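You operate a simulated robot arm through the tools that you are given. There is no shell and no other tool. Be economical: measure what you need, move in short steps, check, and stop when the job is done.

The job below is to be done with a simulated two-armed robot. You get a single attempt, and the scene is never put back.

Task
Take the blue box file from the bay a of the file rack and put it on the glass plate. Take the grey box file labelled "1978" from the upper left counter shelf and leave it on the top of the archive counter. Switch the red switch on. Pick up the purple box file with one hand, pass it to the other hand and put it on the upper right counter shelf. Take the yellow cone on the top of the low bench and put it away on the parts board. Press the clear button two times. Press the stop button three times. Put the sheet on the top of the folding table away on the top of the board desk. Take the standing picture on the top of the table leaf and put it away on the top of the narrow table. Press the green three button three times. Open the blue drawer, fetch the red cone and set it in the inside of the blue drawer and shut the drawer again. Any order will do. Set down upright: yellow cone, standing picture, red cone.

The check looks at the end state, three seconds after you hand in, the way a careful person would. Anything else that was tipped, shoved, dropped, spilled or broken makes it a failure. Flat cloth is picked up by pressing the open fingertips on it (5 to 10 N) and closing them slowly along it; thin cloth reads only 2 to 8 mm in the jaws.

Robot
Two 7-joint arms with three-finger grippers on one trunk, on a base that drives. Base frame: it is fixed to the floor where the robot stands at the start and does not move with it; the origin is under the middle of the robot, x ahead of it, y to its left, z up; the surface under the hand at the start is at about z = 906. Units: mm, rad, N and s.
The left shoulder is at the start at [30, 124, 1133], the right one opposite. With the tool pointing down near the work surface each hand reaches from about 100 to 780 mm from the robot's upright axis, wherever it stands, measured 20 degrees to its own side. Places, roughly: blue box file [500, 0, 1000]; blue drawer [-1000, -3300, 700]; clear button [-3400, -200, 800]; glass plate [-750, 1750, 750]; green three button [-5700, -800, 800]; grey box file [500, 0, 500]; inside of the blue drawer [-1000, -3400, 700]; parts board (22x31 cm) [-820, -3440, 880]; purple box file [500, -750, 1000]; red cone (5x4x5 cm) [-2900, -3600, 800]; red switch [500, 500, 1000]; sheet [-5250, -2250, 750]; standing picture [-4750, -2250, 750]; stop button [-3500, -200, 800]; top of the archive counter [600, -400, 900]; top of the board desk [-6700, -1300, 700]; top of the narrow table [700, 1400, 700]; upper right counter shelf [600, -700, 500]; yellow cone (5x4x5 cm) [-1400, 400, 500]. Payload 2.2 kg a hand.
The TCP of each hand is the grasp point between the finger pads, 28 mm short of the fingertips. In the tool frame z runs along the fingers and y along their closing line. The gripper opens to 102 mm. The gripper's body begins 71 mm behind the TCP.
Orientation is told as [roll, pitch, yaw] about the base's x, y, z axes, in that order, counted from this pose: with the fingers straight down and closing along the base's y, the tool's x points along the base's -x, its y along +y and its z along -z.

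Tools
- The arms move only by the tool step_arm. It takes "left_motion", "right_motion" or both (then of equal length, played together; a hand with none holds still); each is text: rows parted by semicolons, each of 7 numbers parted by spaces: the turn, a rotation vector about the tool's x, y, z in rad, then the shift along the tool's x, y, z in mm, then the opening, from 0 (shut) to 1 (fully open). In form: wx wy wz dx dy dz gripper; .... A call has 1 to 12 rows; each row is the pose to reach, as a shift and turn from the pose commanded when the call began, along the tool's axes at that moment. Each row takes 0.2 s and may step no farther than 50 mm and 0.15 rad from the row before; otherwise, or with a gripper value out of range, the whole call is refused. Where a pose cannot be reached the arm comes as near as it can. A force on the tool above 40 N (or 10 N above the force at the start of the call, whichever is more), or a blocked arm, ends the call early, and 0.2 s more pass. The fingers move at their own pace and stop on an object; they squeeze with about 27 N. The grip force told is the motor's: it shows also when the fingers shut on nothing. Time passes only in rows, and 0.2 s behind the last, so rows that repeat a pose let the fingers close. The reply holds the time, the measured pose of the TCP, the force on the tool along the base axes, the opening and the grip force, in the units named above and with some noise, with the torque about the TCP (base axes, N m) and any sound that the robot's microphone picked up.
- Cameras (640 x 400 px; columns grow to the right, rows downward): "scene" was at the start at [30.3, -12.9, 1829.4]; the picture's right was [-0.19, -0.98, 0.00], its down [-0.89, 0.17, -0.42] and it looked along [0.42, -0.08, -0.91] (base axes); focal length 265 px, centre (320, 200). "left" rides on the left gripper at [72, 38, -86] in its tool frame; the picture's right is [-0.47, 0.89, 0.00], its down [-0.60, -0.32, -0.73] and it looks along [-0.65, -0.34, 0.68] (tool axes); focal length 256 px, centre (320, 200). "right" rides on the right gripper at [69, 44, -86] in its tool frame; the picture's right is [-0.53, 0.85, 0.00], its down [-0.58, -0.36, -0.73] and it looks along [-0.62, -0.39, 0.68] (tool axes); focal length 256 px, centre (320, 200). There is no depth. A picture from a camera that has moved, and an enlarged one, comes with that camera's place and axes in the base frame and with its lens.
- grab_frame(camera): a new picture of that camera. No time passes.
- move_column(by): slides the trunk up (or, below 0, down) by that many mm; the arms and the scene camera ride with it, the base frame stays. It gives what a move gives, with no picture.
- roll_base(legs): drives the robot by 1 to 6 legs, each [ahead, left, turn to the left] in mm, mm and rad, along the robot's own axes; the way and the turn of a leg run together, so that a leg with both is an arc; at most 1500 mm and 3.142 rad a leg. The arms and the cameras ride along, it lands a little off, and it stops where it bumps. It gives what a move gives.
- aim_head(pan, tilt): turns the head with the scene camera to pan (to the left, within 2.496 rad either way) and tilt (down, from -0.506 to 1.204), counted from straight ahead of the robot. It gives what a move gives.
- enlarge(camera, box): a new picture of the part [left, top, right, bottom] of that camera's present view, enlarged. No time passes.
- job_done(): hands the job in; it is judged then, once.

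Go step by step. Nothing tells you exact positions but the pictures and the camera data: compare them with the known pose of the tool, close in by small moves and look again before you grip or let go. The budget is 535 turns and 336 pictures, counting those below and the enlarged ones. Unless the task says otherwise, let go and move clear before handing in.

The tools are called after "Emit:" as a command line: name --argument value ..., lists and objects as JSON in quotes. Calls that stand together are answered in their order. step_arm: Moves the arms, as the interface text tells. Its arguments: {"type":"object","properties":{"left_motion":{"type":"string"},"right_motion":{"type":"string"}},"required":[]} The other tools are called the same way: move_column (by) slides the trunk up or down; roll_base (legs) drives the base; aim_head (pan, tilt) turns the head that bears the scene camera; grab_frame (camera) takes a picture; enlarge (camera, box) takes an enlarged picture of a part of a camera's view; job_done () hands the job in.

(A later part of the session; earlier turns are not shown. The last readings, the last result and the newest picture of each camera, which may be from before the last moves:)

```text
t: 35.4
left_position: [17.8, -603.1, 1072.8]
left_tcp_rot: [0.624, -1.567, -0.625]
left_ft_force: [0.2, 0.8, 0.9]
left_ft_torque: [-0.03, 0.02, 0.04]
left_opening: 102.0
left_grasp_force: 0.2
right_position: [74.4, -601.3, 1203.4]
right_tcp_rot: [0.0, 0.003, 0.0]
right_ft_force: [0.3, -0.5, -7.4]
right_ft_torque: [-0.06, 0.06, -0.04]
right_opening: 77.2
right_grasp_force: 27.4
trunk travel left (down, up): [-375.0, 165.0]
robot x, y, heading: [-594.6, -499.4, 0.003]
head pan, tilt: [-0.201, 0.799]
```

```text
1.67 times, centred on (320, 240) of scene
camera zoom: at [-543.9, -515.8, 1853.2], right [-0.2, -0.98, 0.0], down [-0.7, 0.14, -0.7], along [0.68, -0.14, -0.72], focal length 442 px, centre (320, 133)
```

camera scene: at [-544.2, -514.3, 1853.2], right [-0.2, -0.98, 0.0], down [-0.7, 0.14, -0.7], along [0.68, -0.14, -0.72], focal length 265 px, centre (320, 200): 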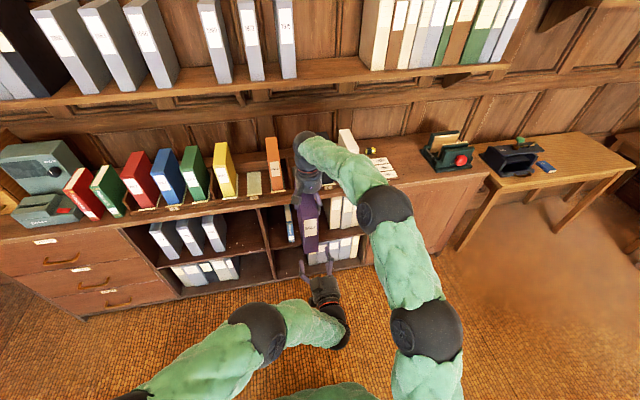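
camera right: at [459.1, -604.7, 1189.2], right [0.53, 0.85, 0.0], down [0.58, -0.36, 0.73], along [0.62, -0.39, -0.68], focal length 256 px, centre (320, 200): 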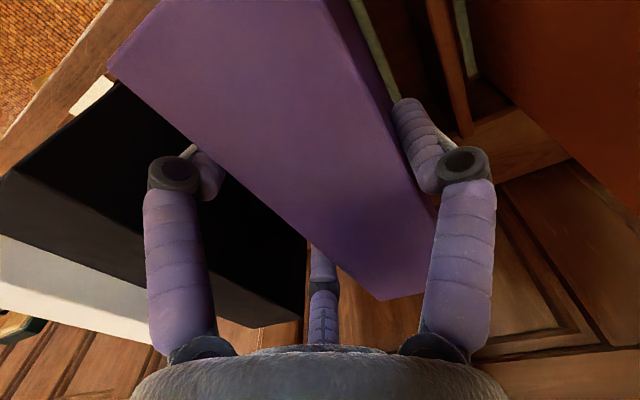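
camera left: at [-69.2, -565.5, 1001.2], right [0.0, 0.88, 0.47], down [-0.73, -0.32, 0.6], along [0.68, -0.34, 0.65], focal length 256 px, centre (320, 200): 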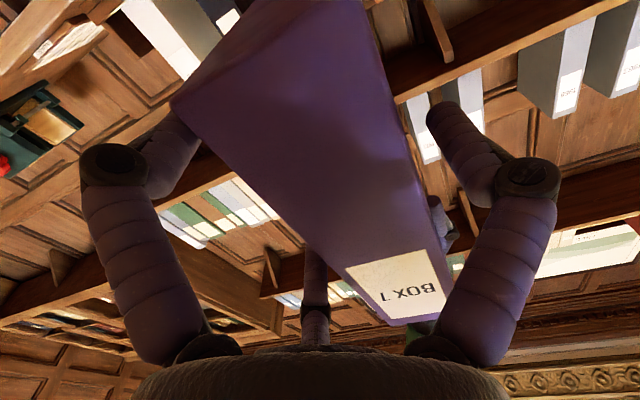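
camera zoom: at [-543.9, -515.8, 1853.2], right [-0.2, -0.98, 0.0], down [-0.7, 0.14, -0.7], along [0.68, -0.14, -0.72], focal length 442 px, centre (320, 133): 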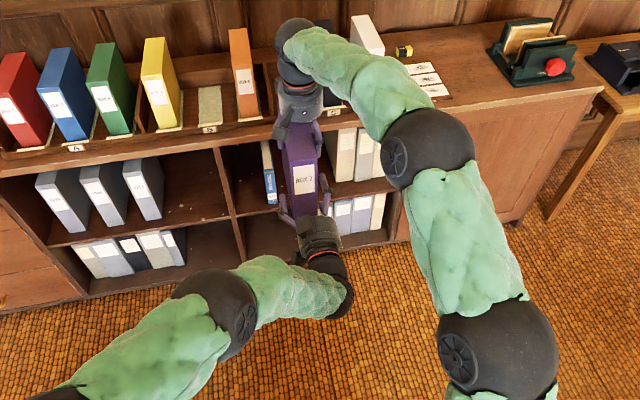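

The spine lies within the left fingers. Close the left hand.

Emit:
step_arm --left_motion "0 0 0 0 0 0 0.7; 0 0 0 0 0 0 0.5; 0 0 0 0 0 0 0.3; 0 0 0 0 0 0 0.2; 0 0 0 0 0 0 0.2"

Emit:
grab_frame --camera "left"

```text
t: 36.6
left_position: [17.2, -602.1, 1074.4]
left_tcp_rot: [0.043, -1.569, -0.041]
left_ft_force: [-8.8, 10.1, 3.0]
left_ft_torque: [-0.6, -0.31, 0.45]
left_opening: 77.5
left_grasp_force: 27.1
right_position: [75.1, -601.9, 1202.6]
right_tcp_rot: [-0.002, 0.001, -0.001]
right_ft_force: [9.2, -10.7, -9.6]
right_ft_torque: [-0.85, -0.83, 0.21]
right_opening: 77.0
right_grasp_force: 27.2
trunk travel left (down, up): [-375.0, 165.0]
robot x, y, heading: [-594.8, -497.1, 0.007]
head pan, tilt: [-0.201, 0.799]
```

```text
299 pictures are left
camera left: at [-69.1, -565.2, 1000.9], right [0.0, 0.89, 0.47], down [-0.73, -0.32, 0.61], along [0.68, -0.34, 0.65], focal length 256 px, centre (320, 200)
```

left: 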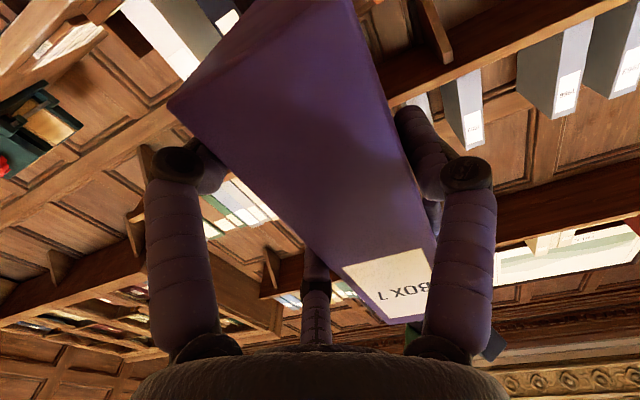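

Both hands hold it. Release the right hand, raise it clear and bring it back.

Emit:
step_arm --right_motion "0 0 0 0 0 0 0.85; 0 0 0 0 0 0 1; 0 0 0 0 0 0 1; 0 0 0 0 0 -30 1; 0 0 0 0 0 -60 1; 0 0 0 0 0 -90 1; 0 0 0 0 0 -90 1"

Emit:
grab_frame --camera "left"

```text
t: 38.2
left_position: [18.8, -602.4, 1072.0]
left_tcp_rot: [0.392, -1.566, -0.393]
left_ft_force: [1.1, -0.3, -0.5]
left_ft_torque: [-0.04, 0.51, -0.01]
left_opening: 77.4
left_grasp_force: 26.9
right_position: [74.7, -601.6, 1293.2]
right_tcp_rot: [-0.003, 0.003, 0.003]
right_ft_force: [-0.4, -0.6, 0.4]
right_ft_torque: [0.0, -0.02, -0.02]
right_opening: 102.2
right_grasp_force: 0.0
trunk travel left (down, up): [-375.0, 165.0]
robot x, y, heading: [-590.8, -498.4, 0.007]
head pan, tilt: [-0.201, 0.799]
```

```text
298 pictures are left
camera left: at [-69.0, -565.6, 1000.8], right [0.0, 0.88, 0.47], down [-0.73, -0.32, 0.61], along [0.68, -0.34, 0.65], focal length 256 px, centre (320, 200)
```

left: 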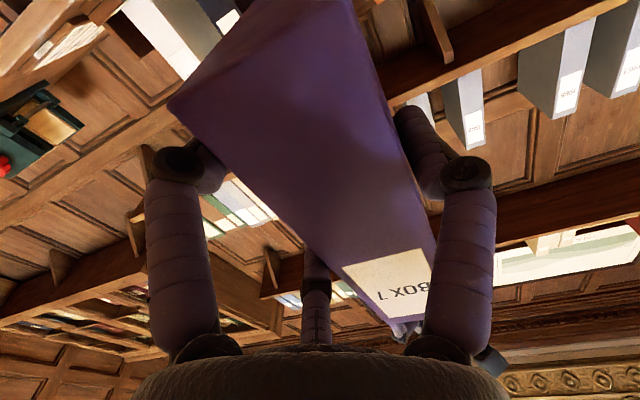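

The left hand holds the file alone. I retract the right hand to its own side and study the shelf.

Emit:
step_arm --right_motion "0 0 0 42 -22 0 1; 0 0 0 84 -44 0 1; 0 0 0 126 -66 0 1; 0 0 0 168 -88 0 1; 0 0 0 210 -110 0 1; 0 0 0 250 -132 0 1; 0 0 0 290 -150 0 1; 0 0 0 290 -150 0 1"

Emit:
aim_head --pan 0.0 --tilt 0.7

Emit:
grab_frame --camera "scene"

Emit:
grab_frame --camera "right"

```text
t: 40.0
left_position: [19.1, -601.7, 1071.1]
left_tcp_rot: [0.221, -1.567, -0.222]
left_ft_force: [0.3, 0.9, 0.3]
left_ft_torque: [-0.07, 0.48, 0.02]
left_opening: 77.2
left_grasp_force: 26.6
right_position: [-213.8, -750.4, 1290.7]
right_tcp_rot: [-0.002, 0.004, 0.001]
right_ft_force: [0.8, 0.4, -0.4]
right_ft_torque: [-0.02, 0.04, -0.01]
right_opening: 102.2
right_grasp_force: 0.1
trunk travel left (down, up): [-375.0, 165.0]
robot x, y, heading: [-596.2, -499.9, 0.007]
head pan, tilt: [-0.201, 0.799]
```

```text
t: 40.7
left_position: [17.1, -604.2, 1074.5]
left_tcp_rot: [0.482, -1.569, -0.486]
left_ft_force: [0.2, -1.0, 0.7]
left_ft_torque: [-0.07, 0.52, -0.01]
left_opening: 77.2
left_grasp_force: 26.8
right_position: [-214.9, -751.0, 1293.3]
right_tcp_rot: [-0.001, 0.002, 0.001]
right_ft_force: [-0.5, -0.5, -0.6]
right_ft_torque: [-0.01, -0.02, -0.01]
right_opening: 101.7
right_grasp_force: 0.1
trunk travel left (down, up): [-375.0, 165.0]
robot x, y, heading: [-591.9, -497.1, 0.001]
head pan, tilt: [0.0, 0.7]
```

```text
297 pictures are left
camera scene: at [-538.0, -499.8, 1861.4], right [0.0, -1.0, 0.0], down [-0.64, 0.0, -0.76], along [0.76, 0.0, -0.64], focal length 265 px, centre (320, 200)
```

scene: 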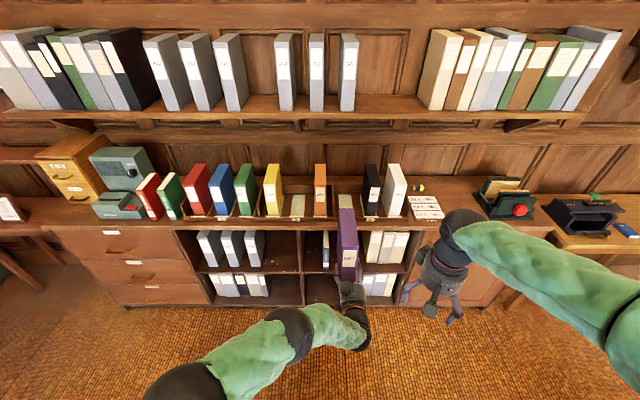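

```text
296 pictures are left
camera right: at [-284.1, -707.2, 1378.1], right [0.53, 0.85, 0.0], down [0.58, -0.36, 0.73], along [0.62, -0.39, -0.68], focal length 256 px, centre (320, 200)
```

right: 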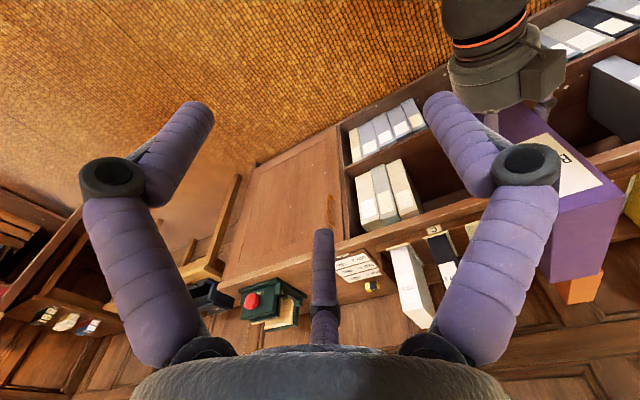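

I'll zoom on the right shelf compartment.

Emit:
enlarge --camera "scene" --box '[170, 160, 440, 320]'

Emit:
enlarge --camera "right" --box '[320, 60, 640, 300]'

```text
2.37 times, centred on (305, 240) of scene
camera zoom: at [-538.0, -499.8, 1861.4], right [0.0, -1.0, 0.0], down [-0.64, 0.0, -0.76], along [0.76, 0.0, -0.64], focal length 629 px, centre (356, 105)
```

zoom: 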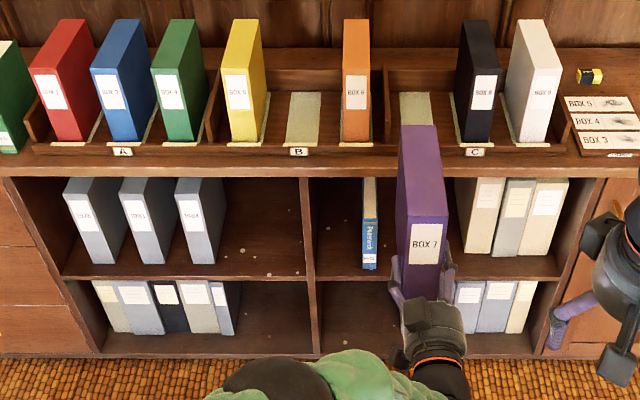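

```text
1.67 times, centred on (480, 180) of right
camera zoom: at [-284.1, -707.2, 1378.1], right [0.53, 0.85, 0.0], down [0.58, -0.36, 0.73], along [0.62, -0.39, -0.68], focal length 427 px, centre (53, 233)
```

zoom: 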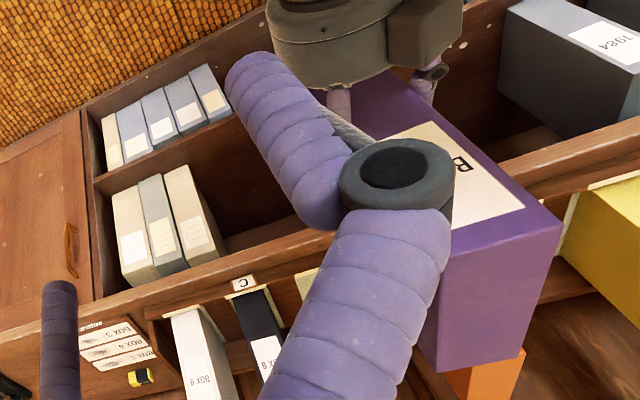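

The upper right shelf surface is at z≈502, front edge x≈400, with a free gap y −557…−782. I lower the trunk and shift right 80 mm.

Emit:
move_column --by -370

Emit:
roll_base --legs '[[0, -78, 0]]'

Emit:
step_arm --left_motion "0 0 0 30 0 0 0.2; 0 0 0 60 0 0 0.2; 0 0 0 90 0 0 0.2; 0 0 0 115 0 0 0.2; 0 0 0 115 0 0 0.2"

Emit:
grab_frame --camera "scene"

Emit:
grab_frame --camera "left"

```text
t: 44.3
left_position: [16.8, -602.5, 704.2]
left_tcp_rot: [0.414, -1.571, -0.416]
left_ft_force: [0.1, -0.6, 0.5]
left_ft_torque: [-0.08, 0.52, -0.01]
left_opening: 77.1
left_grasp_force: 27.6
right_position: [-214.9, -751.4, 922.9]
right_tcp_rot: [-0.001, 0.001, 0.001]
right_ft_force: [0.6, 0.4, 0.5]
right_ft_torque: [0.03, 0.01, 0.02]
right_opening: 102.0
right_grasp_force: 0.1
trunk travel left (down, up): [-5.0, 535.0]
robot x, y, heading: [-589.9, -495.2, -0.0]
head pan, tilt: [0.0, 0.7]
```

```text
t: 45.4
left_position: [16.9, -680.7, 701.4]
left_tcp_rot: [0.653, -1.566, -0.657]
left_ft_force: [0.5, -0.6, 0.8]
left_ft_torque: [-0.07, 0.51, 0.02]
left_opening: 77.2
left_grasp_force: 26.9
right_position: [-213.5, -829.3, 921.9]
right_tcp_rot: [-0.001, 0.003, 0.002]
right_ft_force: [0.0, -0.5, 0.3]
right_ft_torque: [0.05, -0.01, 0.01]
right_opening: 102.2
right_grasp_force: 0.1
trunk travel left (down, up): [-5.0, 535.0]
robot x, y, heading: [-591.8, -576.2, 0.006]
head pan, tilt: [0.0, 0.7]
```

```text
t: 46.6
left_position: [17.5, -680.0, 587.4]
left_tcp_rot: [0.394, -1.568, -0.394]
left_ft_force: [-0.1, 0.9, 0.1]
left_ft_torque: [-0.06, 0.51, 0.03]
left_opening: 77.2
left_grasp_force: 26.4
right_position: [-214.9, -828.5, 923.2]
right_tcp_rot: [-0.004, 0.003, -0.001]
right_ft_force: [-0.2, -0.4, 0.0]
right_ft_torque: [-0.01, -0.01, 0.01]
right_opening: 101.7
right_grasp_force: 0.2
trunk travel left (down, up): [-5.0, 535.0]
robot x, y, heading: [-597.3, -575.0, 0.003]
head pan, tilt: [0.0, 0.7]
```

```text
293 pictures are left
camera scene: at [-537.4, -576.9, 1491.4], right [0.0, -1.0, 0.0], down [-0.64, 0.0, -0.76], along [0.76, 0.0, -0.64], focal length 265 px, centre (320, 200)
```

scene: 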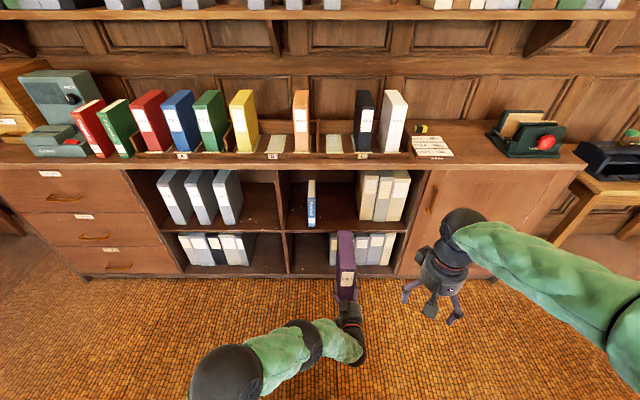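

```text
292 pictures are left
camera left: at [-69.7, -643.1, 515.5], right [0.0, 0.88, 0.47], down [-0.73, -0.32, 0.61], along [0.68, -0.34, 0.65], focal length 256 px, centre (320, 200)
```

left: 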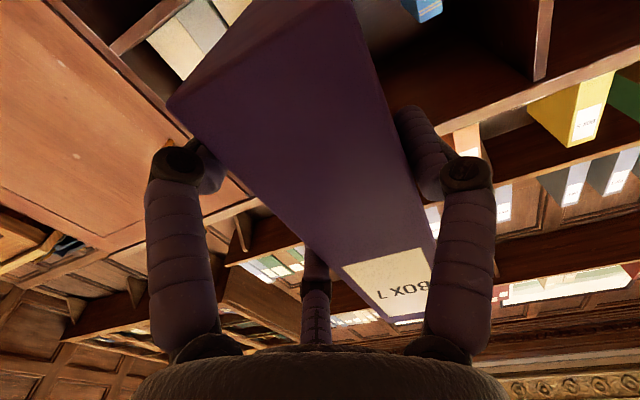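

I enlarge for shelf height triangulation.

Emit:
enlarge --camera "scene" --box '[270, 140, 430, 300]'

```text
2.50 times, centred on (350, 220) of scene
camera zoom: at [-537.4, -576.9, 1491.4], right [0.0, -1.0, 0.0], down [-0.64, 0.0, -0.76], along [0.76, 0.0, -0.64], focal length 663 px, centre (245, 150)
```

zoom: 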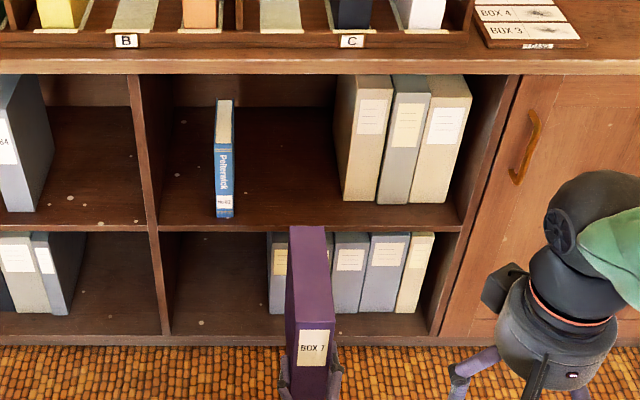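

Shelf edge x≈410, z≈490–500. Drive forward so the file overhangs the shelf edge a little, then lower.

Emit:
roll_base --legs '[[395, 0, 0]]'

Emit:
aim_head --pan -0.1 --tilt 0.9

Emit:
grab_frame --camera "scene"

Emit:
grab_frame --camera "left"

```text
t: 49.0
left_position: [410.9, -678.9, 587.4]
left_tcp_rot: [0.371, -1.568, -0.374]
left_ft_force: [0.6, 0.8, -0.3]
left_ft_torque: [-0.1, 0.53, 0.02]
left_opening: 77.4
left_grasp_force: 26.7
right_position: [179.0, -826.9, 922.6]
right_tcp_rot: [-0.002, 0.002, 0.0]
right_ft_force: [-0.9, 0.0, 0.2]
right_ft_torque: [0.04, -0.01, -0.02]
right_opening: 102.0
right_grasp_force: 0.0
trunk travel left (down, up): [-5.0, 535.0]
robot x, y, heading: [-199.6, -572.0, 0.002]
head pan, tilt: [0.0, 0.7]
```

```text
t: 49.8
left_position: [409.8, -679.1, 586.6]
left_tcp_rot: [0.347, -1.568, -0.352]
left_ft_force: [-0.2, 0.1, 0.4]
left_ft_torque: [-0.03, 0.48, -0.03]
left_opening: 77.2
left_grasp_force: 27.1
right_position: [179.3, -826.7, 921.7]
right_tcp_rot: [-0.002, 0.005, 0.0]
right_ft_force: [0.0, -0.2, -0.6]
right_ft_torque: [-0.02, 0.01, -0.02]
right_opening: 101.8
right_grasp_force: 0.0
trunk travel left (down, up): [-5.0, 535.0]
robot x, y, heading: [-199.0, -573.2, 0.003]
head pan, tilt: [-0.099, 0.901]
```

```text
290 pictures are left
camera scene: at [-153.7, -583.1, 1475.3], right [-0.1, -1.0, 0.0], down [-0.78, 0.07, -0.62], along [0.62, -0.06, -0.78], focal length 265 px, centre (320, 200)
```

scene: 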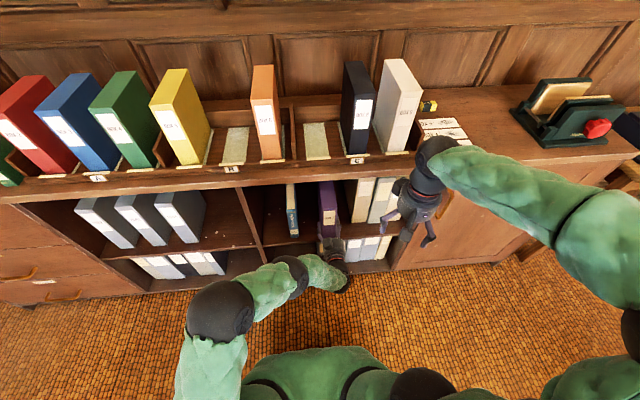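

```text
289 pictures are left
camera left: at [323.2, -641.7, 515.2], right [0.0, 0.88, 0.47], down [-0.73, -0.32, 0.61], along [0.68, -0.34, 0.64], focal length 256 px, centre (320, 200)
```

left: 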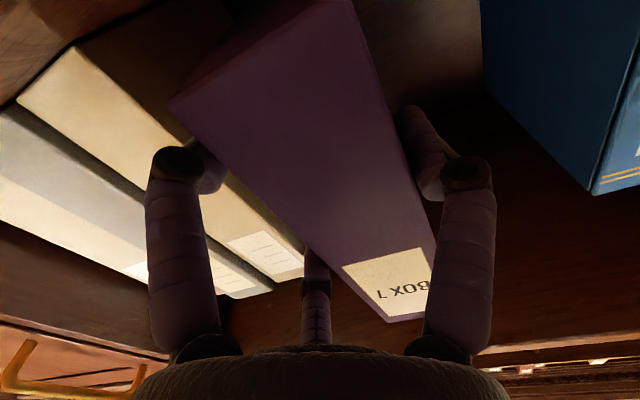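

The file is inside the compartment. Lower in small steps watching force.

Emit:
step_arm --left_motion "0 0 0 4 0 0 0.2; 0 0 0 8 0 0 0.2; 0 0 0 12 0 0 0.2; 0 0 0 16 0 0 0.2; 0 0 0 20 0 0 0.2; 0 0 0 20 0 0 0.2"

```text
t: 51.2
left_position: [409.2, -679.9, 567.6]
left_tcp_rot: [0.361, -1.567, -0.362]
left_ft_force: [0.2, 0.8, -0.6]
left_ft_torque: [-0.09, 0.47, 0.0]
left_opening: 77.0
left_grasp_force: 27.2
right_position: [179.0, -826.3, 922.7]
right_tcp_rot: [-0.002, 0.003, 0.0]
right_ft_force: [-0.3, 0.6, 0.5]
right_ft_torque: [-0.02, -0.03, -0.02]
right_opening: 102.1
right_grasp_force: 0.1
trunk travel left (down, up): [-5.0, 535.0]
robot x, y, heading: [-198.4, -575.2, 0.002]
head pan, tilt: [-0.099, 0.901]
```

Emit:
step_arm --left_motion "0 0 0 2 0 0 0.2; 0 0 0 4 0 0 0.2; 0 0 0 6 0 0 0.2; 0 0 0 8 0 0 0.2; 0 0 0 10 0 0 0.2; 0 0 0 10 0 0 0.2"

```text
t: 52.6
left_position: [410.6, -678.9, 558.3]
left_tcp_rot: [0.374, -1.567, -0.375]
left_ft_force: [-0.8, 0.2, 0.2]
left_ft_torque: [-0.08, 0.51, 0.01]
left_opening: 77.2
left_grasp_force: 26.9
right_position: [179.5, -826.7, 922.7]
right_tcp_rot: [-0.001, 0.002, 0.0]
right_ft_force: [-0.7, -0.2, 0.6]
right_ft_torque: [0.01, 0.03, -0.02]
right_opening: 102.0
right_grasp_force: 0.0
trunk travel left (down, up): [-5.0, 535.0]
robot x, y, heading: [-198.8, -575.5, 0.004]
head pan, tilt: [-0.099, 0.901]
```

The force stays zero so contact isn't made yet; keep lowering.

Emit:
step_arm --left_motion "0 0 0 2 0 0 0.2; 0 0 0 4 0 0 0.2; 0 0 0 6 0 0 0.2; 0 0 0 8 0 0 0.2; 0 0 0 10 0 0 0.2; 0 0 0 10 0 0 0.2"

Emit:
enlarge --camera "scene" --box '[250, 160, 430, 300]'

```text
t: 54.0
left_position: [411.9, -679.2, 552.4]
left_tcp_rot: [-3.063, -1.561, 3.062]
left_ft_force: [-9.3, 0.6, 26.3]
left_ft_torque: [0.45, -0.49, 0.06]
left_opening: 77.4
left_grasp_force: 26.9
right_position: [177.3, -827.1, 924.8]
right_tcp_rot: [-0.002, -0.001, 0.0]
right_ft_force: [0.0, 0.1, 0.2]
right_ft_torque: [0.0, -0.02, -0.01]
right_opening: 102.2
right_grasp_force: 0.0
trunk travel left (down, up): [-5.0, 535.0]
robot x, y, heading: [-200.0, -572.1, 0.003]
head pan, tilt: [-0.099, 0.901]
```

```text
2.86 times, centred on (340, 230) of scene
camera zoom: at [-157.4, -582.7, 1475.6], right [-0.1, -1.0, 0.0], down [-0.78, 0.08, -0.62], along [0.62, -0.06, -0.78], focal length 758 px, centre (263, 114)
```

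zoom: 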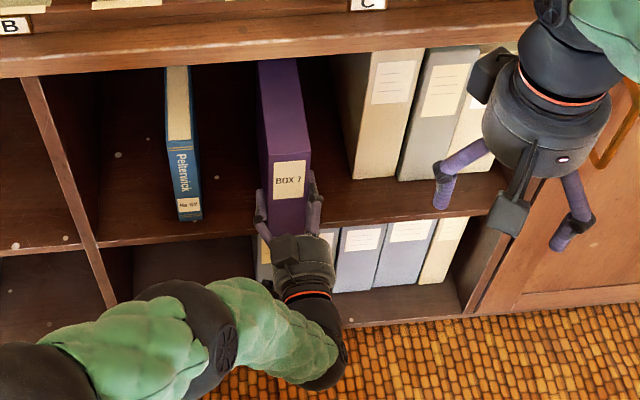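

Contact made at TCP z≈552 (file bottom ≈491). Release, move hand up 45 mm, re-grip at mid height to finish sliding it in.

Emit:
step_arm --left_motion "0 0 0 -4 0 0 0.2; 0 0 0 -4 0 0 0.8; 0 0 0 -4 0 0 1; 0 0 0 -4 0 0 1; 0 0 0 -20 0 0 1; 0 0 0 -46 0 0 1; 0 0 0 -46 0 0 1"

Emit:
grab_frame --camera "left"

Emit:
enlarge --camera "scene" --box '[250, 160, 430, 300]'

```text
t: 55.6
left_position: [409.2, -679.4, 593.3]
left_tcp_rot: [0.46, -1.568, -0.465]
left_ft_force: [-0.5, 0.7, 0.5]
left_ft_torque: [0.02, 0.0, -0.02]
left_opening: 101.9
left_grasp_force: 0.0
right_position: [176.9, -827.1, 922.7]
right_tcp_rot: [-0.002, 0.002, -0.001]
right_ft_force: [-0.3, -0.1, 0.6]
right_ft_torque: [0.01, 0.0, 0.02]
right_opening: 102.3
right_grasp_force: 0.0
trunk travel left (down, up): [-5.0, 535.0]
robot x, y, heading: [-196.9, -577.1, 0.003]
head pan, tilt: [-0.099, 0.901]
```

```text
287 pictures are left
camera left: at [323.1, -641.6, 522.0], right [0.0, 0.88, 0.47], down [-0.73, -0.32, 0.61], along [0.68, -0.34, 0.65], focal length 256 px, centre (320, 200)
```

left: 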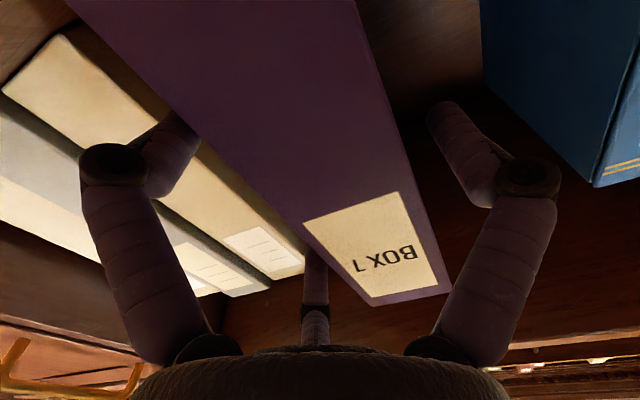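

```text
2.86 times, centred on (340, 230) of scene
camera zoom: at [-154.5, -583.0, 1475.3], right [-0.1, -1.0, 0.0], down [-0.78, 0.08, -0.62], along [0.62, -0.06, -0.78], focal length 758 px, centre (263, 114)
```

zoom: 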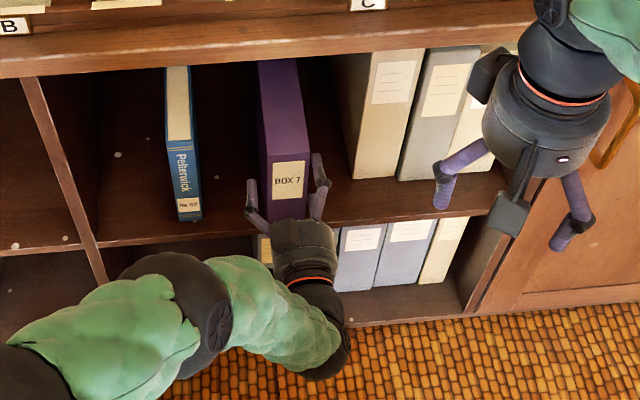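

Stands stably. Grip, lift slightly, push in 65 mm, set down.

Emit:
step_arm --left_motion "0 0 0 0 0 0 0.6; 0 0 0 0 0 0 0.3; 0 0 0 0 0 0 0.2; 0 0 0 0 0 0 0.2; 0 0 0 -7 0 0 0.2; 0 0 0 -7 0 20 0.2; 0 0 0 -7 0 40 0.2; 0 0 0 -7 0 62 0.2; 0 0 0 -4 0 62 0.2; 0 0 0 -1 0 62 0.2; 0 0 0 1 0 62 0.2; 0 0 0 1 0 62 0.2"

Emit:
enlarge --camera "scene" --box '[250, 160, 430, 300]'

```text
t: 58.2
left_position: [472.9, -680.3, 593.6]
left_tcp_rot: [1.139, -1.571, -1.143]
left_ft_force: [-0.2, 0.1, -1.8]
left_ft_torque: [-0.08, 0.66, -0.01]
left_opening: 77.6
left_grasp_force: 27.4
right_position: [178.9, -826.8, 922.8]
right_tcp_rot: [-0.002, 0.0, 0.0]
right_ft_force: [0.9, -0.8, 0.5]
right_ft_torque: [0.03, 0.01, 0.02]
right_opening: 102.0
right_grasp_force: 0.0
trunk travel left (down, up): [-5.0, 535.0]
robot x, y, heading: [-199.9, -572.5, -0.0]
head pan, tilt: [-0.099, 0.901]
```

```text
2.86 times, centred on (340, 230) of scene
camera zoom: at [-154.2, -583.0, 1475.3], right [-0.1, -1.0, 0.0], down [-0.78, 0.08, -0.62], along [0.62, -0.06, -0.78], focal length 758 px, centre (263, 114)
```

zoom: 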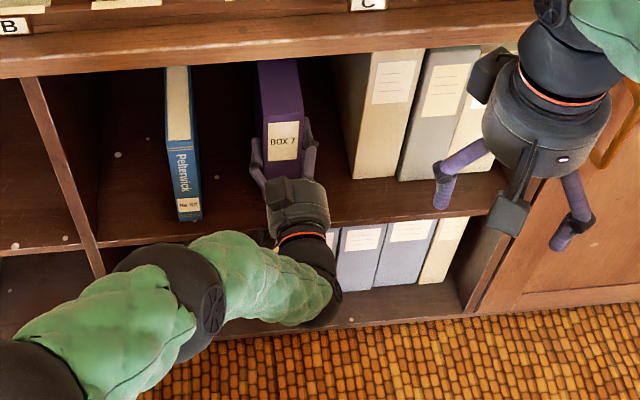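

Settle 4 mm more, release and withdraw.

Emit:
step_arm --left_motion "0 0 0 1 0 0 0.2; 0 0 0 2 0 0 0.2; 0 0 0 3 0 0 0.2; 0 0 0 3 0 0 0.7; 0 0 0 3 0 0 1; 0 0 0 3 0 0 1; 0 0 0 0 0 -30 1; 0 0 0 0 0 -70 1; 0 0 0 0 0 -110 1; 0 0 0 0 0 -150 1; 0 0 0 0 0 -150 1"

Emit:
enlarge --camera "scene" --box '[250, 160, 430, 300]'

Emit:
grab_frame --camera "left"

```text
t: 60.6
left_position: [322.0, -678.1, 594.7]
left_tcp_rot: [0.59, -1.568, -0.594]
left_ft_force: [-0.6, 0.0, -0.6]
left_ft_torque: [0.03, 0.0, -0.02]
left_opening: 101.9
left_grasp_force: 0.0
right_position: [178.4, -826.8, 923.2]
right_tcp_rot: [-0.003, 0.002, -0.001]
right_ft_force: [-0.5, 0.0, 0.6]
right_ft_torque: [-0.03, 0.0, -0.05]
right_opening: 101.9
right_grasp_force: 0.0
trunk travel left (down, up): [-5.0, 535.0]
robot x, y, heading: [-200.4, -571.9, 0.004]
head pan, tilt: [-0.099, 0.901]
```

```text
2.86 times, centred on (340, 230) of scene
camera zoom: at [-154.6, -583.1, 1475.3], right [-0.1, -1.0, 0.0], down [-0.78, 0.08, -0.62], along [0.62, -0.06, -0.78], focal length 758 px, centre (263, 114)
```

zoom: 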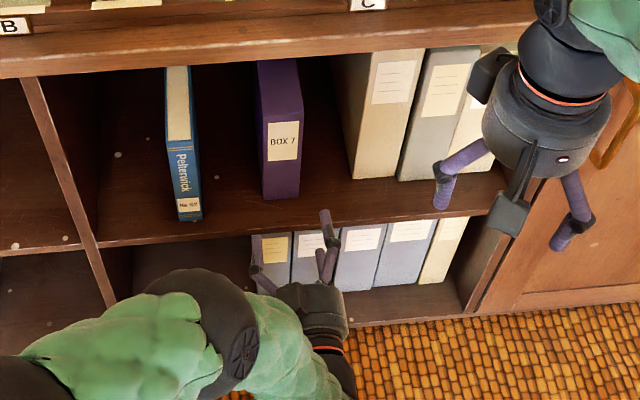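

```text
283 pictures are left
camera left: at [235.8, -640.6, 521.2], right [0.0, 0.88, 0.47], down [-0.73, -0.32, 0.6], along [0.68, -0.34, 0.65], focal length 256 px, centre (320, 200)
```

left: 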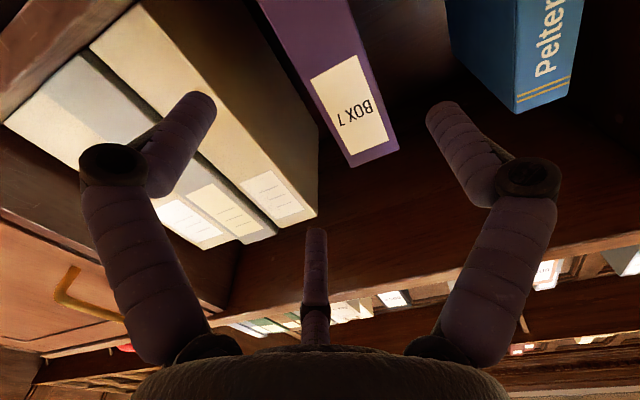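

The purple file stands on the upper right shelf. Next I roll left to the grey 1978 file.

Emit:
roll_base --legs '[[-100, 0, 0], [0, 800, 0]]'

Emit:
aim_head --pan 0.0 --tilt 0.9

Emit:
grab_frame --camera "scene"

Emit:
grab_frame --camera "left"

```text
t: 65.6
left_position: [220.7, 122.7, 594.0]
left_tcp_rot: [0.431, -1.569, -0.437]
left_ft_force: [-0.3, -0.3, -0.6]
left_ft_torque: [-0.02, -0.05, 0.0]
left_opening: 102.0
left_grasp_force: 0.1
right_position: [76.0, -25.9, 922.4]
right_tcp_rot: [-0.001, 0.002, -0.004]
right_ft_force: [-0.1, 0.3, -0.6]
right_ft_torque: [-0.02, 0.0, 0.0]
right_opening: 102.0
right_grasp_force: 0.0
trunk travel left (down, up): [-5.0, 535.0]
robot x, y, heading: [-303.8, 229.7, -0.003]
head pan, tilt: [-0.099, 0.901]
```

```text
t: 66.3
left_position: [219.9, 122.7, 592.8]
left_tcp_rot: [0.494, -1.571, -0.501]
left_ft_force: [-0.7, 0.2, -0.1]
left_ft_torque: [-0.04, -0.02, 0.02]
left_opening: 101.9
left_grasp_force: 0.1
right_position: [75.8, -26.9, 922.5]
right_tcp_rot: [0.0, 0.002, -0.002]
right_ft_force: [-0.6, -0.3, 0.6]
right_ft_torque: [0.01, -0.02, 0.0]
right_opening: 101.8
right_grasp_force: 0.1
trunk travel left (down, up): [-5.0, 535.0]
robot x, y, heading: [-301.3, 230.0, 0.002]
head pan, tilt: [0.0, 0.901]
```

```text
282 pictures are left
camera scene: at [-256.2, 226.6, 1475.3], right [0.0, -1.0, 0.0], down [-0.78, 0.0, -0.62], along [0.62, 0.0, -0.78], focal length 265 px, centre (320, 200)
```

scene: 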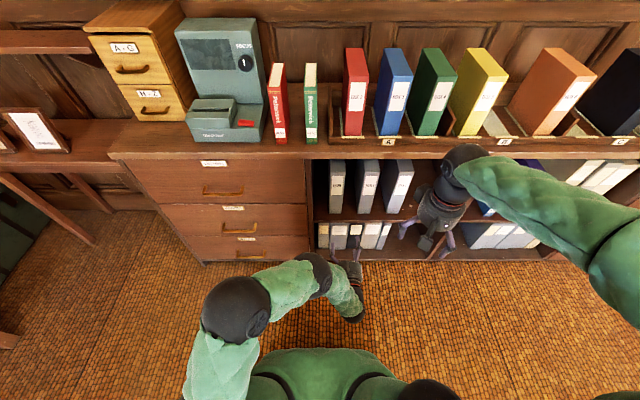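

```text
281 pictures are left
camera left: at [133.9, 160.2, 521.0], right [0.01, 0.88, 0.47], down [-0.73, -0.31, 0.61], along [0.68, -0.34, 0.65], focal length 256 px, centre (320, 200)
```

left: 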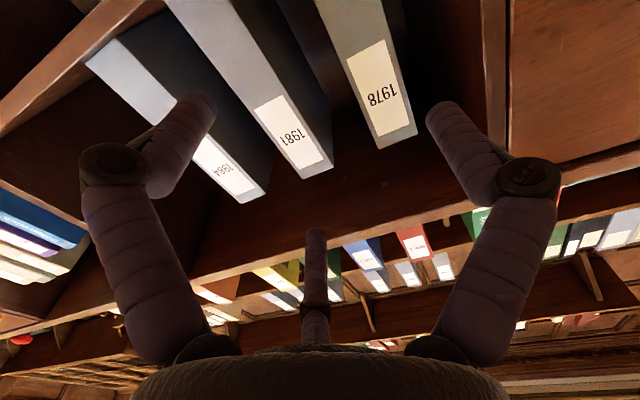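

1978 is right ahead. Zoom in on the scene for its position and free counter areas.

Emit:
enlarge --camera "scene" --box '[290, 130, 450, 260]'

Emit:
enlarge --camera "scene" --box '[0, 0, 280, 200]'

```text
3.08 times, centred on (370, 195) of scene
camera zoom: at [-256.2, 226.6, 1475.3], right [0.0, -1.0, 0.0], down [-0.78, 0.0, -0.62], along [0.62, 0.0, -0.78], focal length 816 px, centre (166, 215)
```

zoom: 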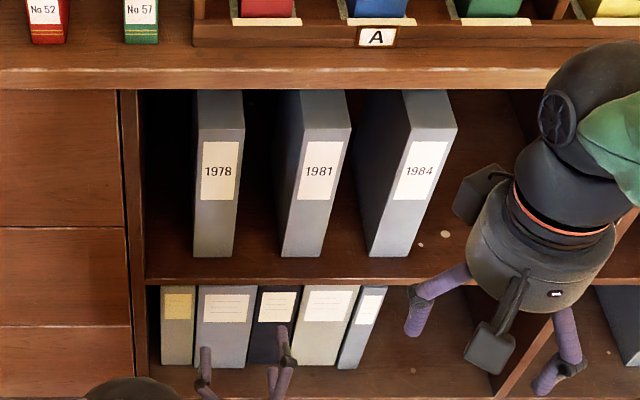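

```text
2.00 times, centred on (140, 100) of scene
camera zoom: at [-256.2, 226.6, 1475.3], right [0.0, -1.0, 0.0], down [-0.78, 0.0, -0.62], along [0.62, 0.0, -0.78], focal length 530 px, centre (680, 400)
```

zoom: 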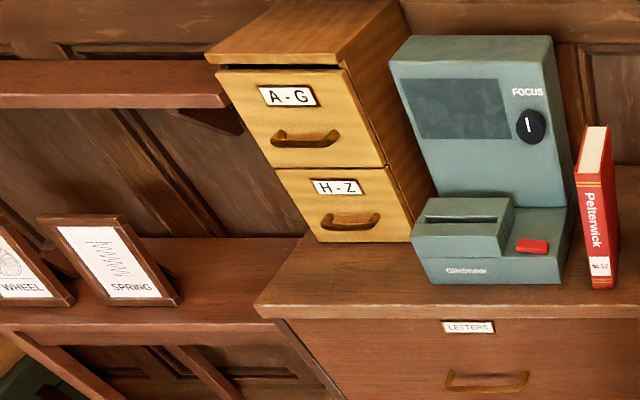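

1978's spine is at x≈447, y 130–187. I align the left hand (y 147, z 616) and drive closer.

Emit:
step_arm --left_motion "0 0 0 -12 12 0 1; 0 0 0 -23 24 0 1; 0 0 0 -23 24 0 1"

Emit:
roll_base --legs '[[180, 0, 0]]'

Emit:
grab_frame --camera "left"

```text
t: 67.1
left_position: [220.7, 147.7, 616.4]
left_tcp_rot: [0.409, -1.566, -0.415]
left_ft_force: [0.1, -1.0, -0.8]
left_ft_torque: [0.03, 0.02, -0.04]
left_opening: 101.8
left_grasp_force: 0.0
right_position: [75.9, -27.9, 923.1]
right_tcp_rot: [-0.002, 0.002, -0.003]
right_ft_force: [-0.2, -0.3, -0.6]
right_ft_torque: [0.03, 0.02, 0.04]
right_opening: 102.0
right_grasp_force: 0.1
trunk travel left (down, up): [-5.0, 535.0]
robot x, y, heading: [-302.0, 225.2, -0.0]
head pan, tilt: [0.0, 0.901]
```

```text
t: 68.6
left_position: [400.7, 146.0, 615.9]
left_tcp_rot: [0.412, -1.567, -0.419]
left_ft_force: [-0.3, -0.1, 0.6]
left_ft_torque: [0.0, 0.0, -0.04]
left_opening: 102.1
left_grasp_force: 0.0
right_position: [254.4, -26.2, 922.8]
right_tcp_rot: [-0.002, 0.003, -0.004]
right_ft_force: [0.3, -0.4, 0.0]
right_ft_torque: [0.01, 0.03, -0.01]
right_opening: 101.8
right_grasp_force: 0.0
trunk travel left (down, up): [-5.0, 535.0]
robot x, y, heading: [-123.9, 225.9, -0.001]
head pan, tilt: [0.0, 0.901]
```

```text
278 pictures are left
camera left: at [313.7, 184.0, 543.5], right [0.01, 0.88, 0.47], down [-0.73, -0.31, 0.61], along [0.68, -0.34, 0.64], focal length 256 px, centre (320, 200)
```

left: 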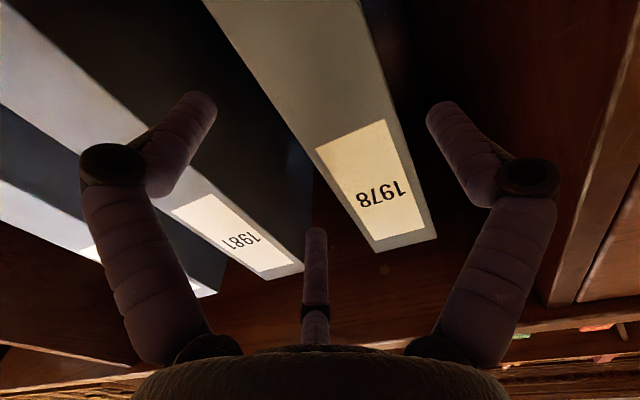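

Well aligned; advance 92 mm, grip.

Emit:
step_arm --left_motion "0 0 0 0 4 30 1; 0 0 0 0 4 60 1; 0 0 0 0 4 92 1; 0 0 0 0 4 92 0.6; 0 0 0 0 4 92 0.3; 0 0 0 0 4 92 0.2; 0 0 0 0 4 92 0.2"

Emit:
grab_frame --camera "left"

```text
t: 70.2
left_position: [493.1, 150.4, 615.1]
left_tcp_rot: [0.353, -1.567, -0.36]
left_ft_force: [-1.9, 0.5, -1.0]
left_ft_torque: [-0.13, 0.05, 0.05]
left_opening: 83.2
left_grasp_force: 26.9
right_position: [255.7, -26.1, 922.6]
right_tcp_rot: [-0.001, 0.002, -0.004]
right_ft_force: [0.2, 0.3, 0.6]
right_ft_torque: [0.04, 0.0, 0.04]
right_opening: 101.9
right_grasp_force: 0.2
trunk travel left (down, up): [-5.0, 535.0]
robot x, y, heading: [-122.5, 222.2, -0.001]
head pan, tilt: [0.0, 0.901]
```

```text
277 pictures are left
camera left: at [405.7, 188.4, 543.1], right [0.01, 0.88, 0.47], down [-0.73, -0.31, 0.61], along [0.68, -0.34, 0.64], focal length 256 px, centre (320, 200)
```

left: 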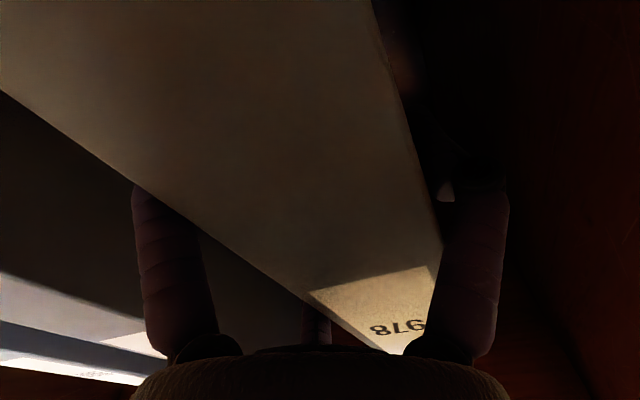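

Gripped. Lift a bit and pull the file out by rolling back.

Emit:
step_arm --left_motion "0 0 0 -6 0 0 0.2; 0 0 0 -14 0 0 0.2; 0 0 0 -20 0 0 0.2; 0 0 0 -20 0 0 0.2"

Emit:
roll_base --legs '[[-380, 0, 0]]'

Emit:
grab_frame --camera "scene"

```text
t: 71.2
left_position: [492.3, 149.3, 636.1]
left_tcp_rot: [0.358, -1.565, -0.363]
left_ft_force: [0.0, 0.0, -8.1]
left_ft_torque: [-0.1, 0.48, -0.02]
left_opening: 82.7
left_grasp_force: 26.9
right_position: [255.1, -26.2, 923.2]
right_tcp_rot: [-0.002, 0.003, -0.003]
right_ft_force: [-0.8, 0.3, -0.4]
right_ft_torque: [0.01, -0.01, 0.0]
right_opening: 102.1
right_grasp_force: 0.2
trunk travel left (down, up): [-5.0, 535.0]
robot x, y, heading: [-122.3, 227.7, 0.003]
head pan, tilt: [0.0, 0.901]
```

```text
t: 73.6
left_position: [114.8, 148.3, 634.9]
left_tcp_rot: [0.403, -1.566, -0.409]
left_ft_force: [0.7, 0.0, -8.5]
left_ft_torque: [-0.08, 0.45, 0.02]
left_opening: 82.7
left_grasp_force: 27.3
right_position: [-123.2, -25.5, 923.0]
right_tcp_rot: [-0.001, 0.004, -0.005]
right_ft_force: [-0.4, -0.4, -0.5]
right_ft_torque: [-0.01, 0.0, 0.0]
right_opening: 102.2
right_grasp_force: 0.1
trunk travel left (down, up): [-5.0, 535.0]
robot x, y, heading: [-501.2, 232.1, -0.001]
head pan, tilt: [0.0, 0.901]
```

```text
276 pictures are left
camera scene: at [-454.4, 226.9, 1475.3], right [0.0, -1.0, 0.0], down [-0.78, 0.0, -0.62], along [0.62, 0.0, -0.78], focal length 265 px, centre (320, 200)
```

scene: 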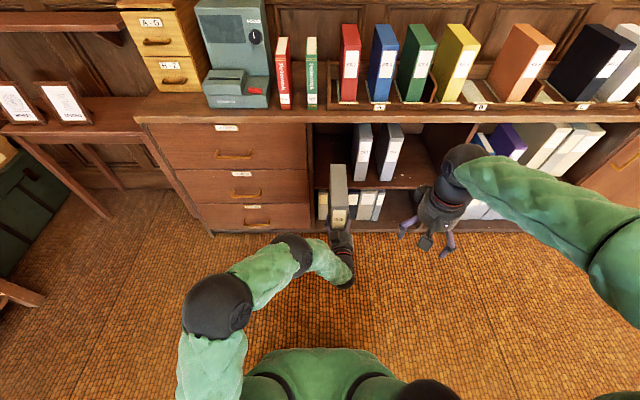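

The file is out (≈8 N). The free counter spot is at the right end (y −1152…−1376), so I raise the trunk and roll there.

Emit:
move_column --by 450

Emit:
roll_base --legs '[[0, -1420, 0]]'

Emit:
aim_head --pan 0.0 --tilt 0.8

Emit:
grab_frame --camera "scene"

```text
refused: 450 is not a number from -400 to 400
```

```text
t: 80.7
left_position: [104.6, -1290.5, 634.6]
left_tcp_rot: [0.359, -1.568, -0.377]
left_ft_force: [-0.9, 0.1, -8.2]
left_ft_torque: [-0.1, 0.45, 0.0]
left_opening: 82.1
left_grasp_force: 26.8
right_position: [-133.3, -1464.6, 924.1]
right_tcp_rot: [0.0, 0.003, -0.014]
right_ft_force: [0.2, 0.6, 0.0]
right_ft_torque: [-0.01, 0.01, 0.03]
right_opening: 102.0
right_grasp_force: 0.0
trunk travel left (down, up): [-5.0, 535.0]
robot x, y, heading: [-510.6, -1204.0, -0.014]
head pan, tilt: [0.0, 0.901]
```

```text
t: 81.4
left_position: [104.8, -1290.9, 633.8]
left_tcp_rot: [0.306, -1.565, -0.321]
left_ft_force: [-0.6, -0.2, -7.6]
left_ft_torque: [-0.07, 0.44, 0.0]
left_opening: 81.9
left_grasp_force: 26.2
right_position: [-133.5, -1464.2, 922.0]
right_tcp_rot: [-0.001, 0.004, -0.015]
right_ft_force: [0.2, 0.5, -0.7]
right_ft_torque: [-0.03, -0.01, 0.0]
right_opening: 101.9
right_grasp_force: 0.1
trunk travel left (down, up): [-5.0, 535.0]
robot x, y, heading: [-510.8, -1207.0, -0.013]
head pan, tilt: [0.0, 0.799]
```

```text
275 pictures are left
camera scene: at [-457.6, -1208.6, 1483.1], right [-0.01, -1.0, 0.0], down [-0.72, 0.01, -0.7], along [0.7, -0.01, -0.72], focal length 265 px, centre (320, 200)
```

scene: 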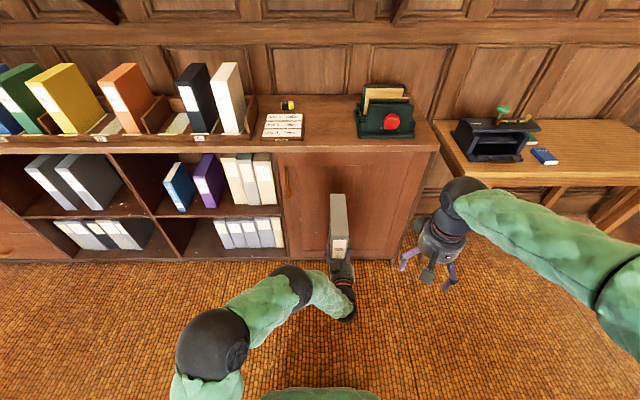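

Gap is centred at y≈−1250. Raise the trunk (two moves) and correct the lateral position and heading.

Emit:
move_column --by 400

Emit:
move_column --by 25

Emit:
roll_base --legs '[[0, 20, 0.013]]'

Emit:
grab_frame --camera "left"

Emit:
grab_frame --camera "scene"

```text
t: 85.2
left_position: [104.5, -1291.3, 1033.3]
left_tcp_rot: [0.32, -1.565, -0.335]
left_ft_force: [-0.3, 0.8, -7.3]
left_ft_torque: [-0.11, 0.45, -0.05]
left_opening: 81.9
left_grasp_force: 27.4
right_position: [-133.0, -1465.6, 1323.3]
right_tcp_rot: [-0.004, 0.003, -0.014]
right_ft_force: [0.1, 0.4, 0.0]
right_ft_torque: [-0.02, 0.0, -0.01]
right_opening: 102.1
right_grasp_force: 0.0
trunk travel left (down, up): [-405.0, 135.0]
robot x, y, heading: [-508.6, -1205.6, -0.009]
head pan, tilt: [0.0, 0.799]
```

```text
t: 85.9
left_position: [104.7, -1291.1, 1060.1]
left_tcp_rot: [0.32, -1.566, -0.335]
left_ft_force: [-0.1, -0.1, -9.0]
left_ft_torque: [-0.1, 0.45, 0.05]
left_opening: 81.9
left_grasp_force: 26.4
right_position: [-132.2, -1465.4, 1347.4]
right_tcp_rot: [-0.002, 0.004, -0.015]
right_ft_force: [-0.1, -0.8, -0.7]
right_ft_torque: [0.01, 0.01, 0.01]
right_opening: 102.2
right_grasp_force: 0.1
trunk travel left (down, up): [-430.0, 110.0]
robot x, y, heading: [-511.0, -1208.1, -0.014]
head pan, tilt: [0.0, 0.799]
```

```text
t: 86.7
left_position: [104.8, -1265.4, 1059.9]
left_tcp_rot: [0.638, -1.566, -0.641]
left_ft_force: [-0.1, -0.8, -8.4]
left_ft_torque: [-0.07, 0.46, 0.0]
left_opening: 81.9
left_grasp_force: 26.8
right_position: [-129.3, -1444.5, 1346.5]
right_tcp_rot: [0.0, 0.003, -0.001]
right_ft_force: [0.3, -0.7, 0.2]
right_ft_torque: [0.03, 0.0, -0.01]
right_opening: 102.3
right_grasp_force: 0.1
trunk travel left (down, up): [-430.0, 110.0]
robot x, y, heading: [-510.7, -1182.9, 0.001]
head pan, tilt: [0.0, 0.799]
```

```text
274 pictures are left
camera left: at [19.0, -1228.0, 987.6], right [0.01, 0.88, 0.47], down [-0.73, -0.32, 0.61], along [0.68, -0.34, 0.64], focal length 256 px, centre (320, 200)
```

left: 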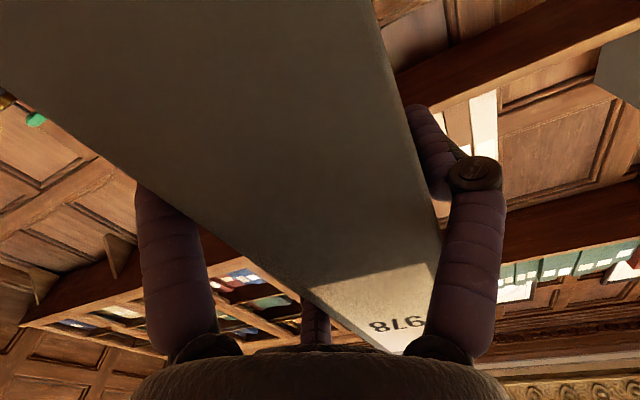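

```text
273 pictures are left
camera scene: at [-457.3, -1191.5, 1908.1], right [0.0, -1.0, 0.0], down [-0.72, 0.0, -0.7], along [0.7, 0.0, -0.72], focal length 265 px, centre (320, 200)
```

scene: 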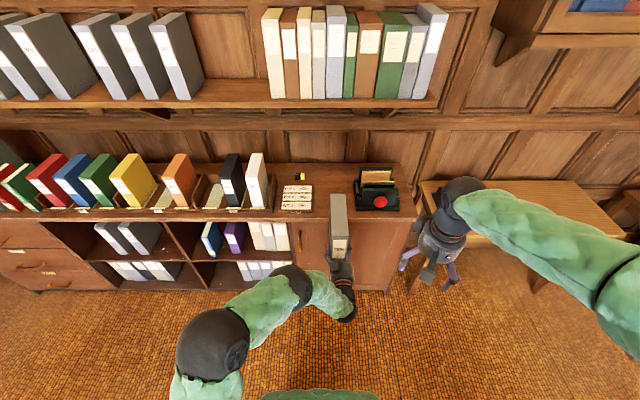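

Drive forward 381 to bring the file over the counter.

Emit:
roll_base --legs '[[381, 0, 0]]'

Emit:
grab_frame --camera "scene"

Emit:
step_arm --left_motion "0 0 0 4 0 0 0.2; 0 0 0 8 0 0 0.2; 0 0 0 12 0 0 0.2; 0 0 0 16 0 0 0.2; 0 0 0 16 0 0 0.2"

```text
t: 89.1
left_position: [485.1, -1265.5, 1057.8]
left_tcp_rot: [0.322, -1.565, -0.33]
left_ft_force: [0.5, 0.3, -8.7]
left_ft_torque: [-0.11, 0.42, 0.06]
left_opening: 81.7
left_grasp_force: 27.2
right_position: [249.5, -1441.2, 1349.2]
right_tcp_rot: [-0.001, 0.004, -0.006]
right_ft_force: [1.9, 0.5, 0.0]
right_ft_torque: [-0.02, 0.02, -0.03]
right_opening: 101.9
right_grasp_force: 0.2
trunk travel left (down, up): [-430.0, 110.0]
robot x, y, heading: [-131.9, -1185.0, -0.002]
head pan, tilt: [0.0, 0.799]
```

```text
272 pictures are left
camera scene: at [-77.4, -1188.5, 1908.1], right [0.0, -1.0, 0.0], down [-0.72, 0.0, -0.7], along [0.7, 0.0, -0.72], focal length 265 px, centre (320, 200)
```

scene: 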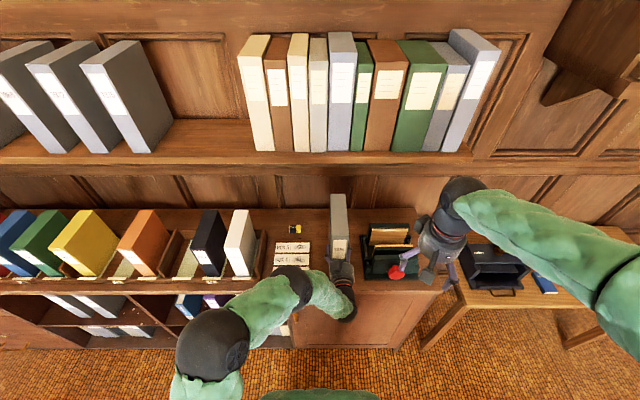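

```text
t: 90.3
left_position: [484.5, -1265.6, 1043.6]
left_tcp_rot: [0.318, -1.567, -0.325]
left_ft_force: [-0.2, -0.3, -7.9]
left_ft_torque: [-0.07, 0.46, -0.02]
left_opening: 81.8
left_grasp_force: 26.9
right_position: [248.0, -1441.8, 1347.5]
right_tcp_rot: [-0.002, 0.003, -0.004]
right_ft_force: [-0.1, -0.4, -0.7]
right_ft_torque: [-0.02, 0.04, 0.05]
right_opening: 102.3
right_grasp_force: 0.0
trunk travel left (down, up): [-430.0, 110.0]
robot x, y, heading: [-130.3, -1184.8, 0.001]
head pan, tilt: [0.0, 0.799]
```

The file sits between the cards and green stand. Lower on in small steps.

Emit:
step_arm --left_motion "0 0 0 3 0 0 0.2; 0 0 0 6 0 0 0.2; 0 0 0 9 0 0 0.2; 0 0 0 11 0 0 0.2; 0 0 0 13 0 0 0.2; 0 0 0 15 0 0 0.2; 0 0 0 15 0 0 0.2"

```text
t: 91.9
left_position: [484.3, -1266.7, 1028.2]
left_tcp_rot: [0.328, -1.566, -0.337]
left_ft_force: [0.0, 0.3, -8.7]
left_ft_torque: [-0.1, 0.47, 0.0]
left_opening: 81.6
left_grasp_force: 26.4
right_position: [248.6, -1440.3, 1346.8]
right_tcp_rot: [-0.001, 0.003, -0.005]
right_ft_force: [-0.1, 0.4, -0.6]
right_ft_torque: [0.0, -0.01, 0.01]
right_opening: 101.8
right_grasp_force: 0.2
trunk travel left (down, up): [-430.0, 110.0]
robot x, y, heading: [-129.3, -1187.2, 0.001]
head pan, tilt: [0.0, 0.799]
```

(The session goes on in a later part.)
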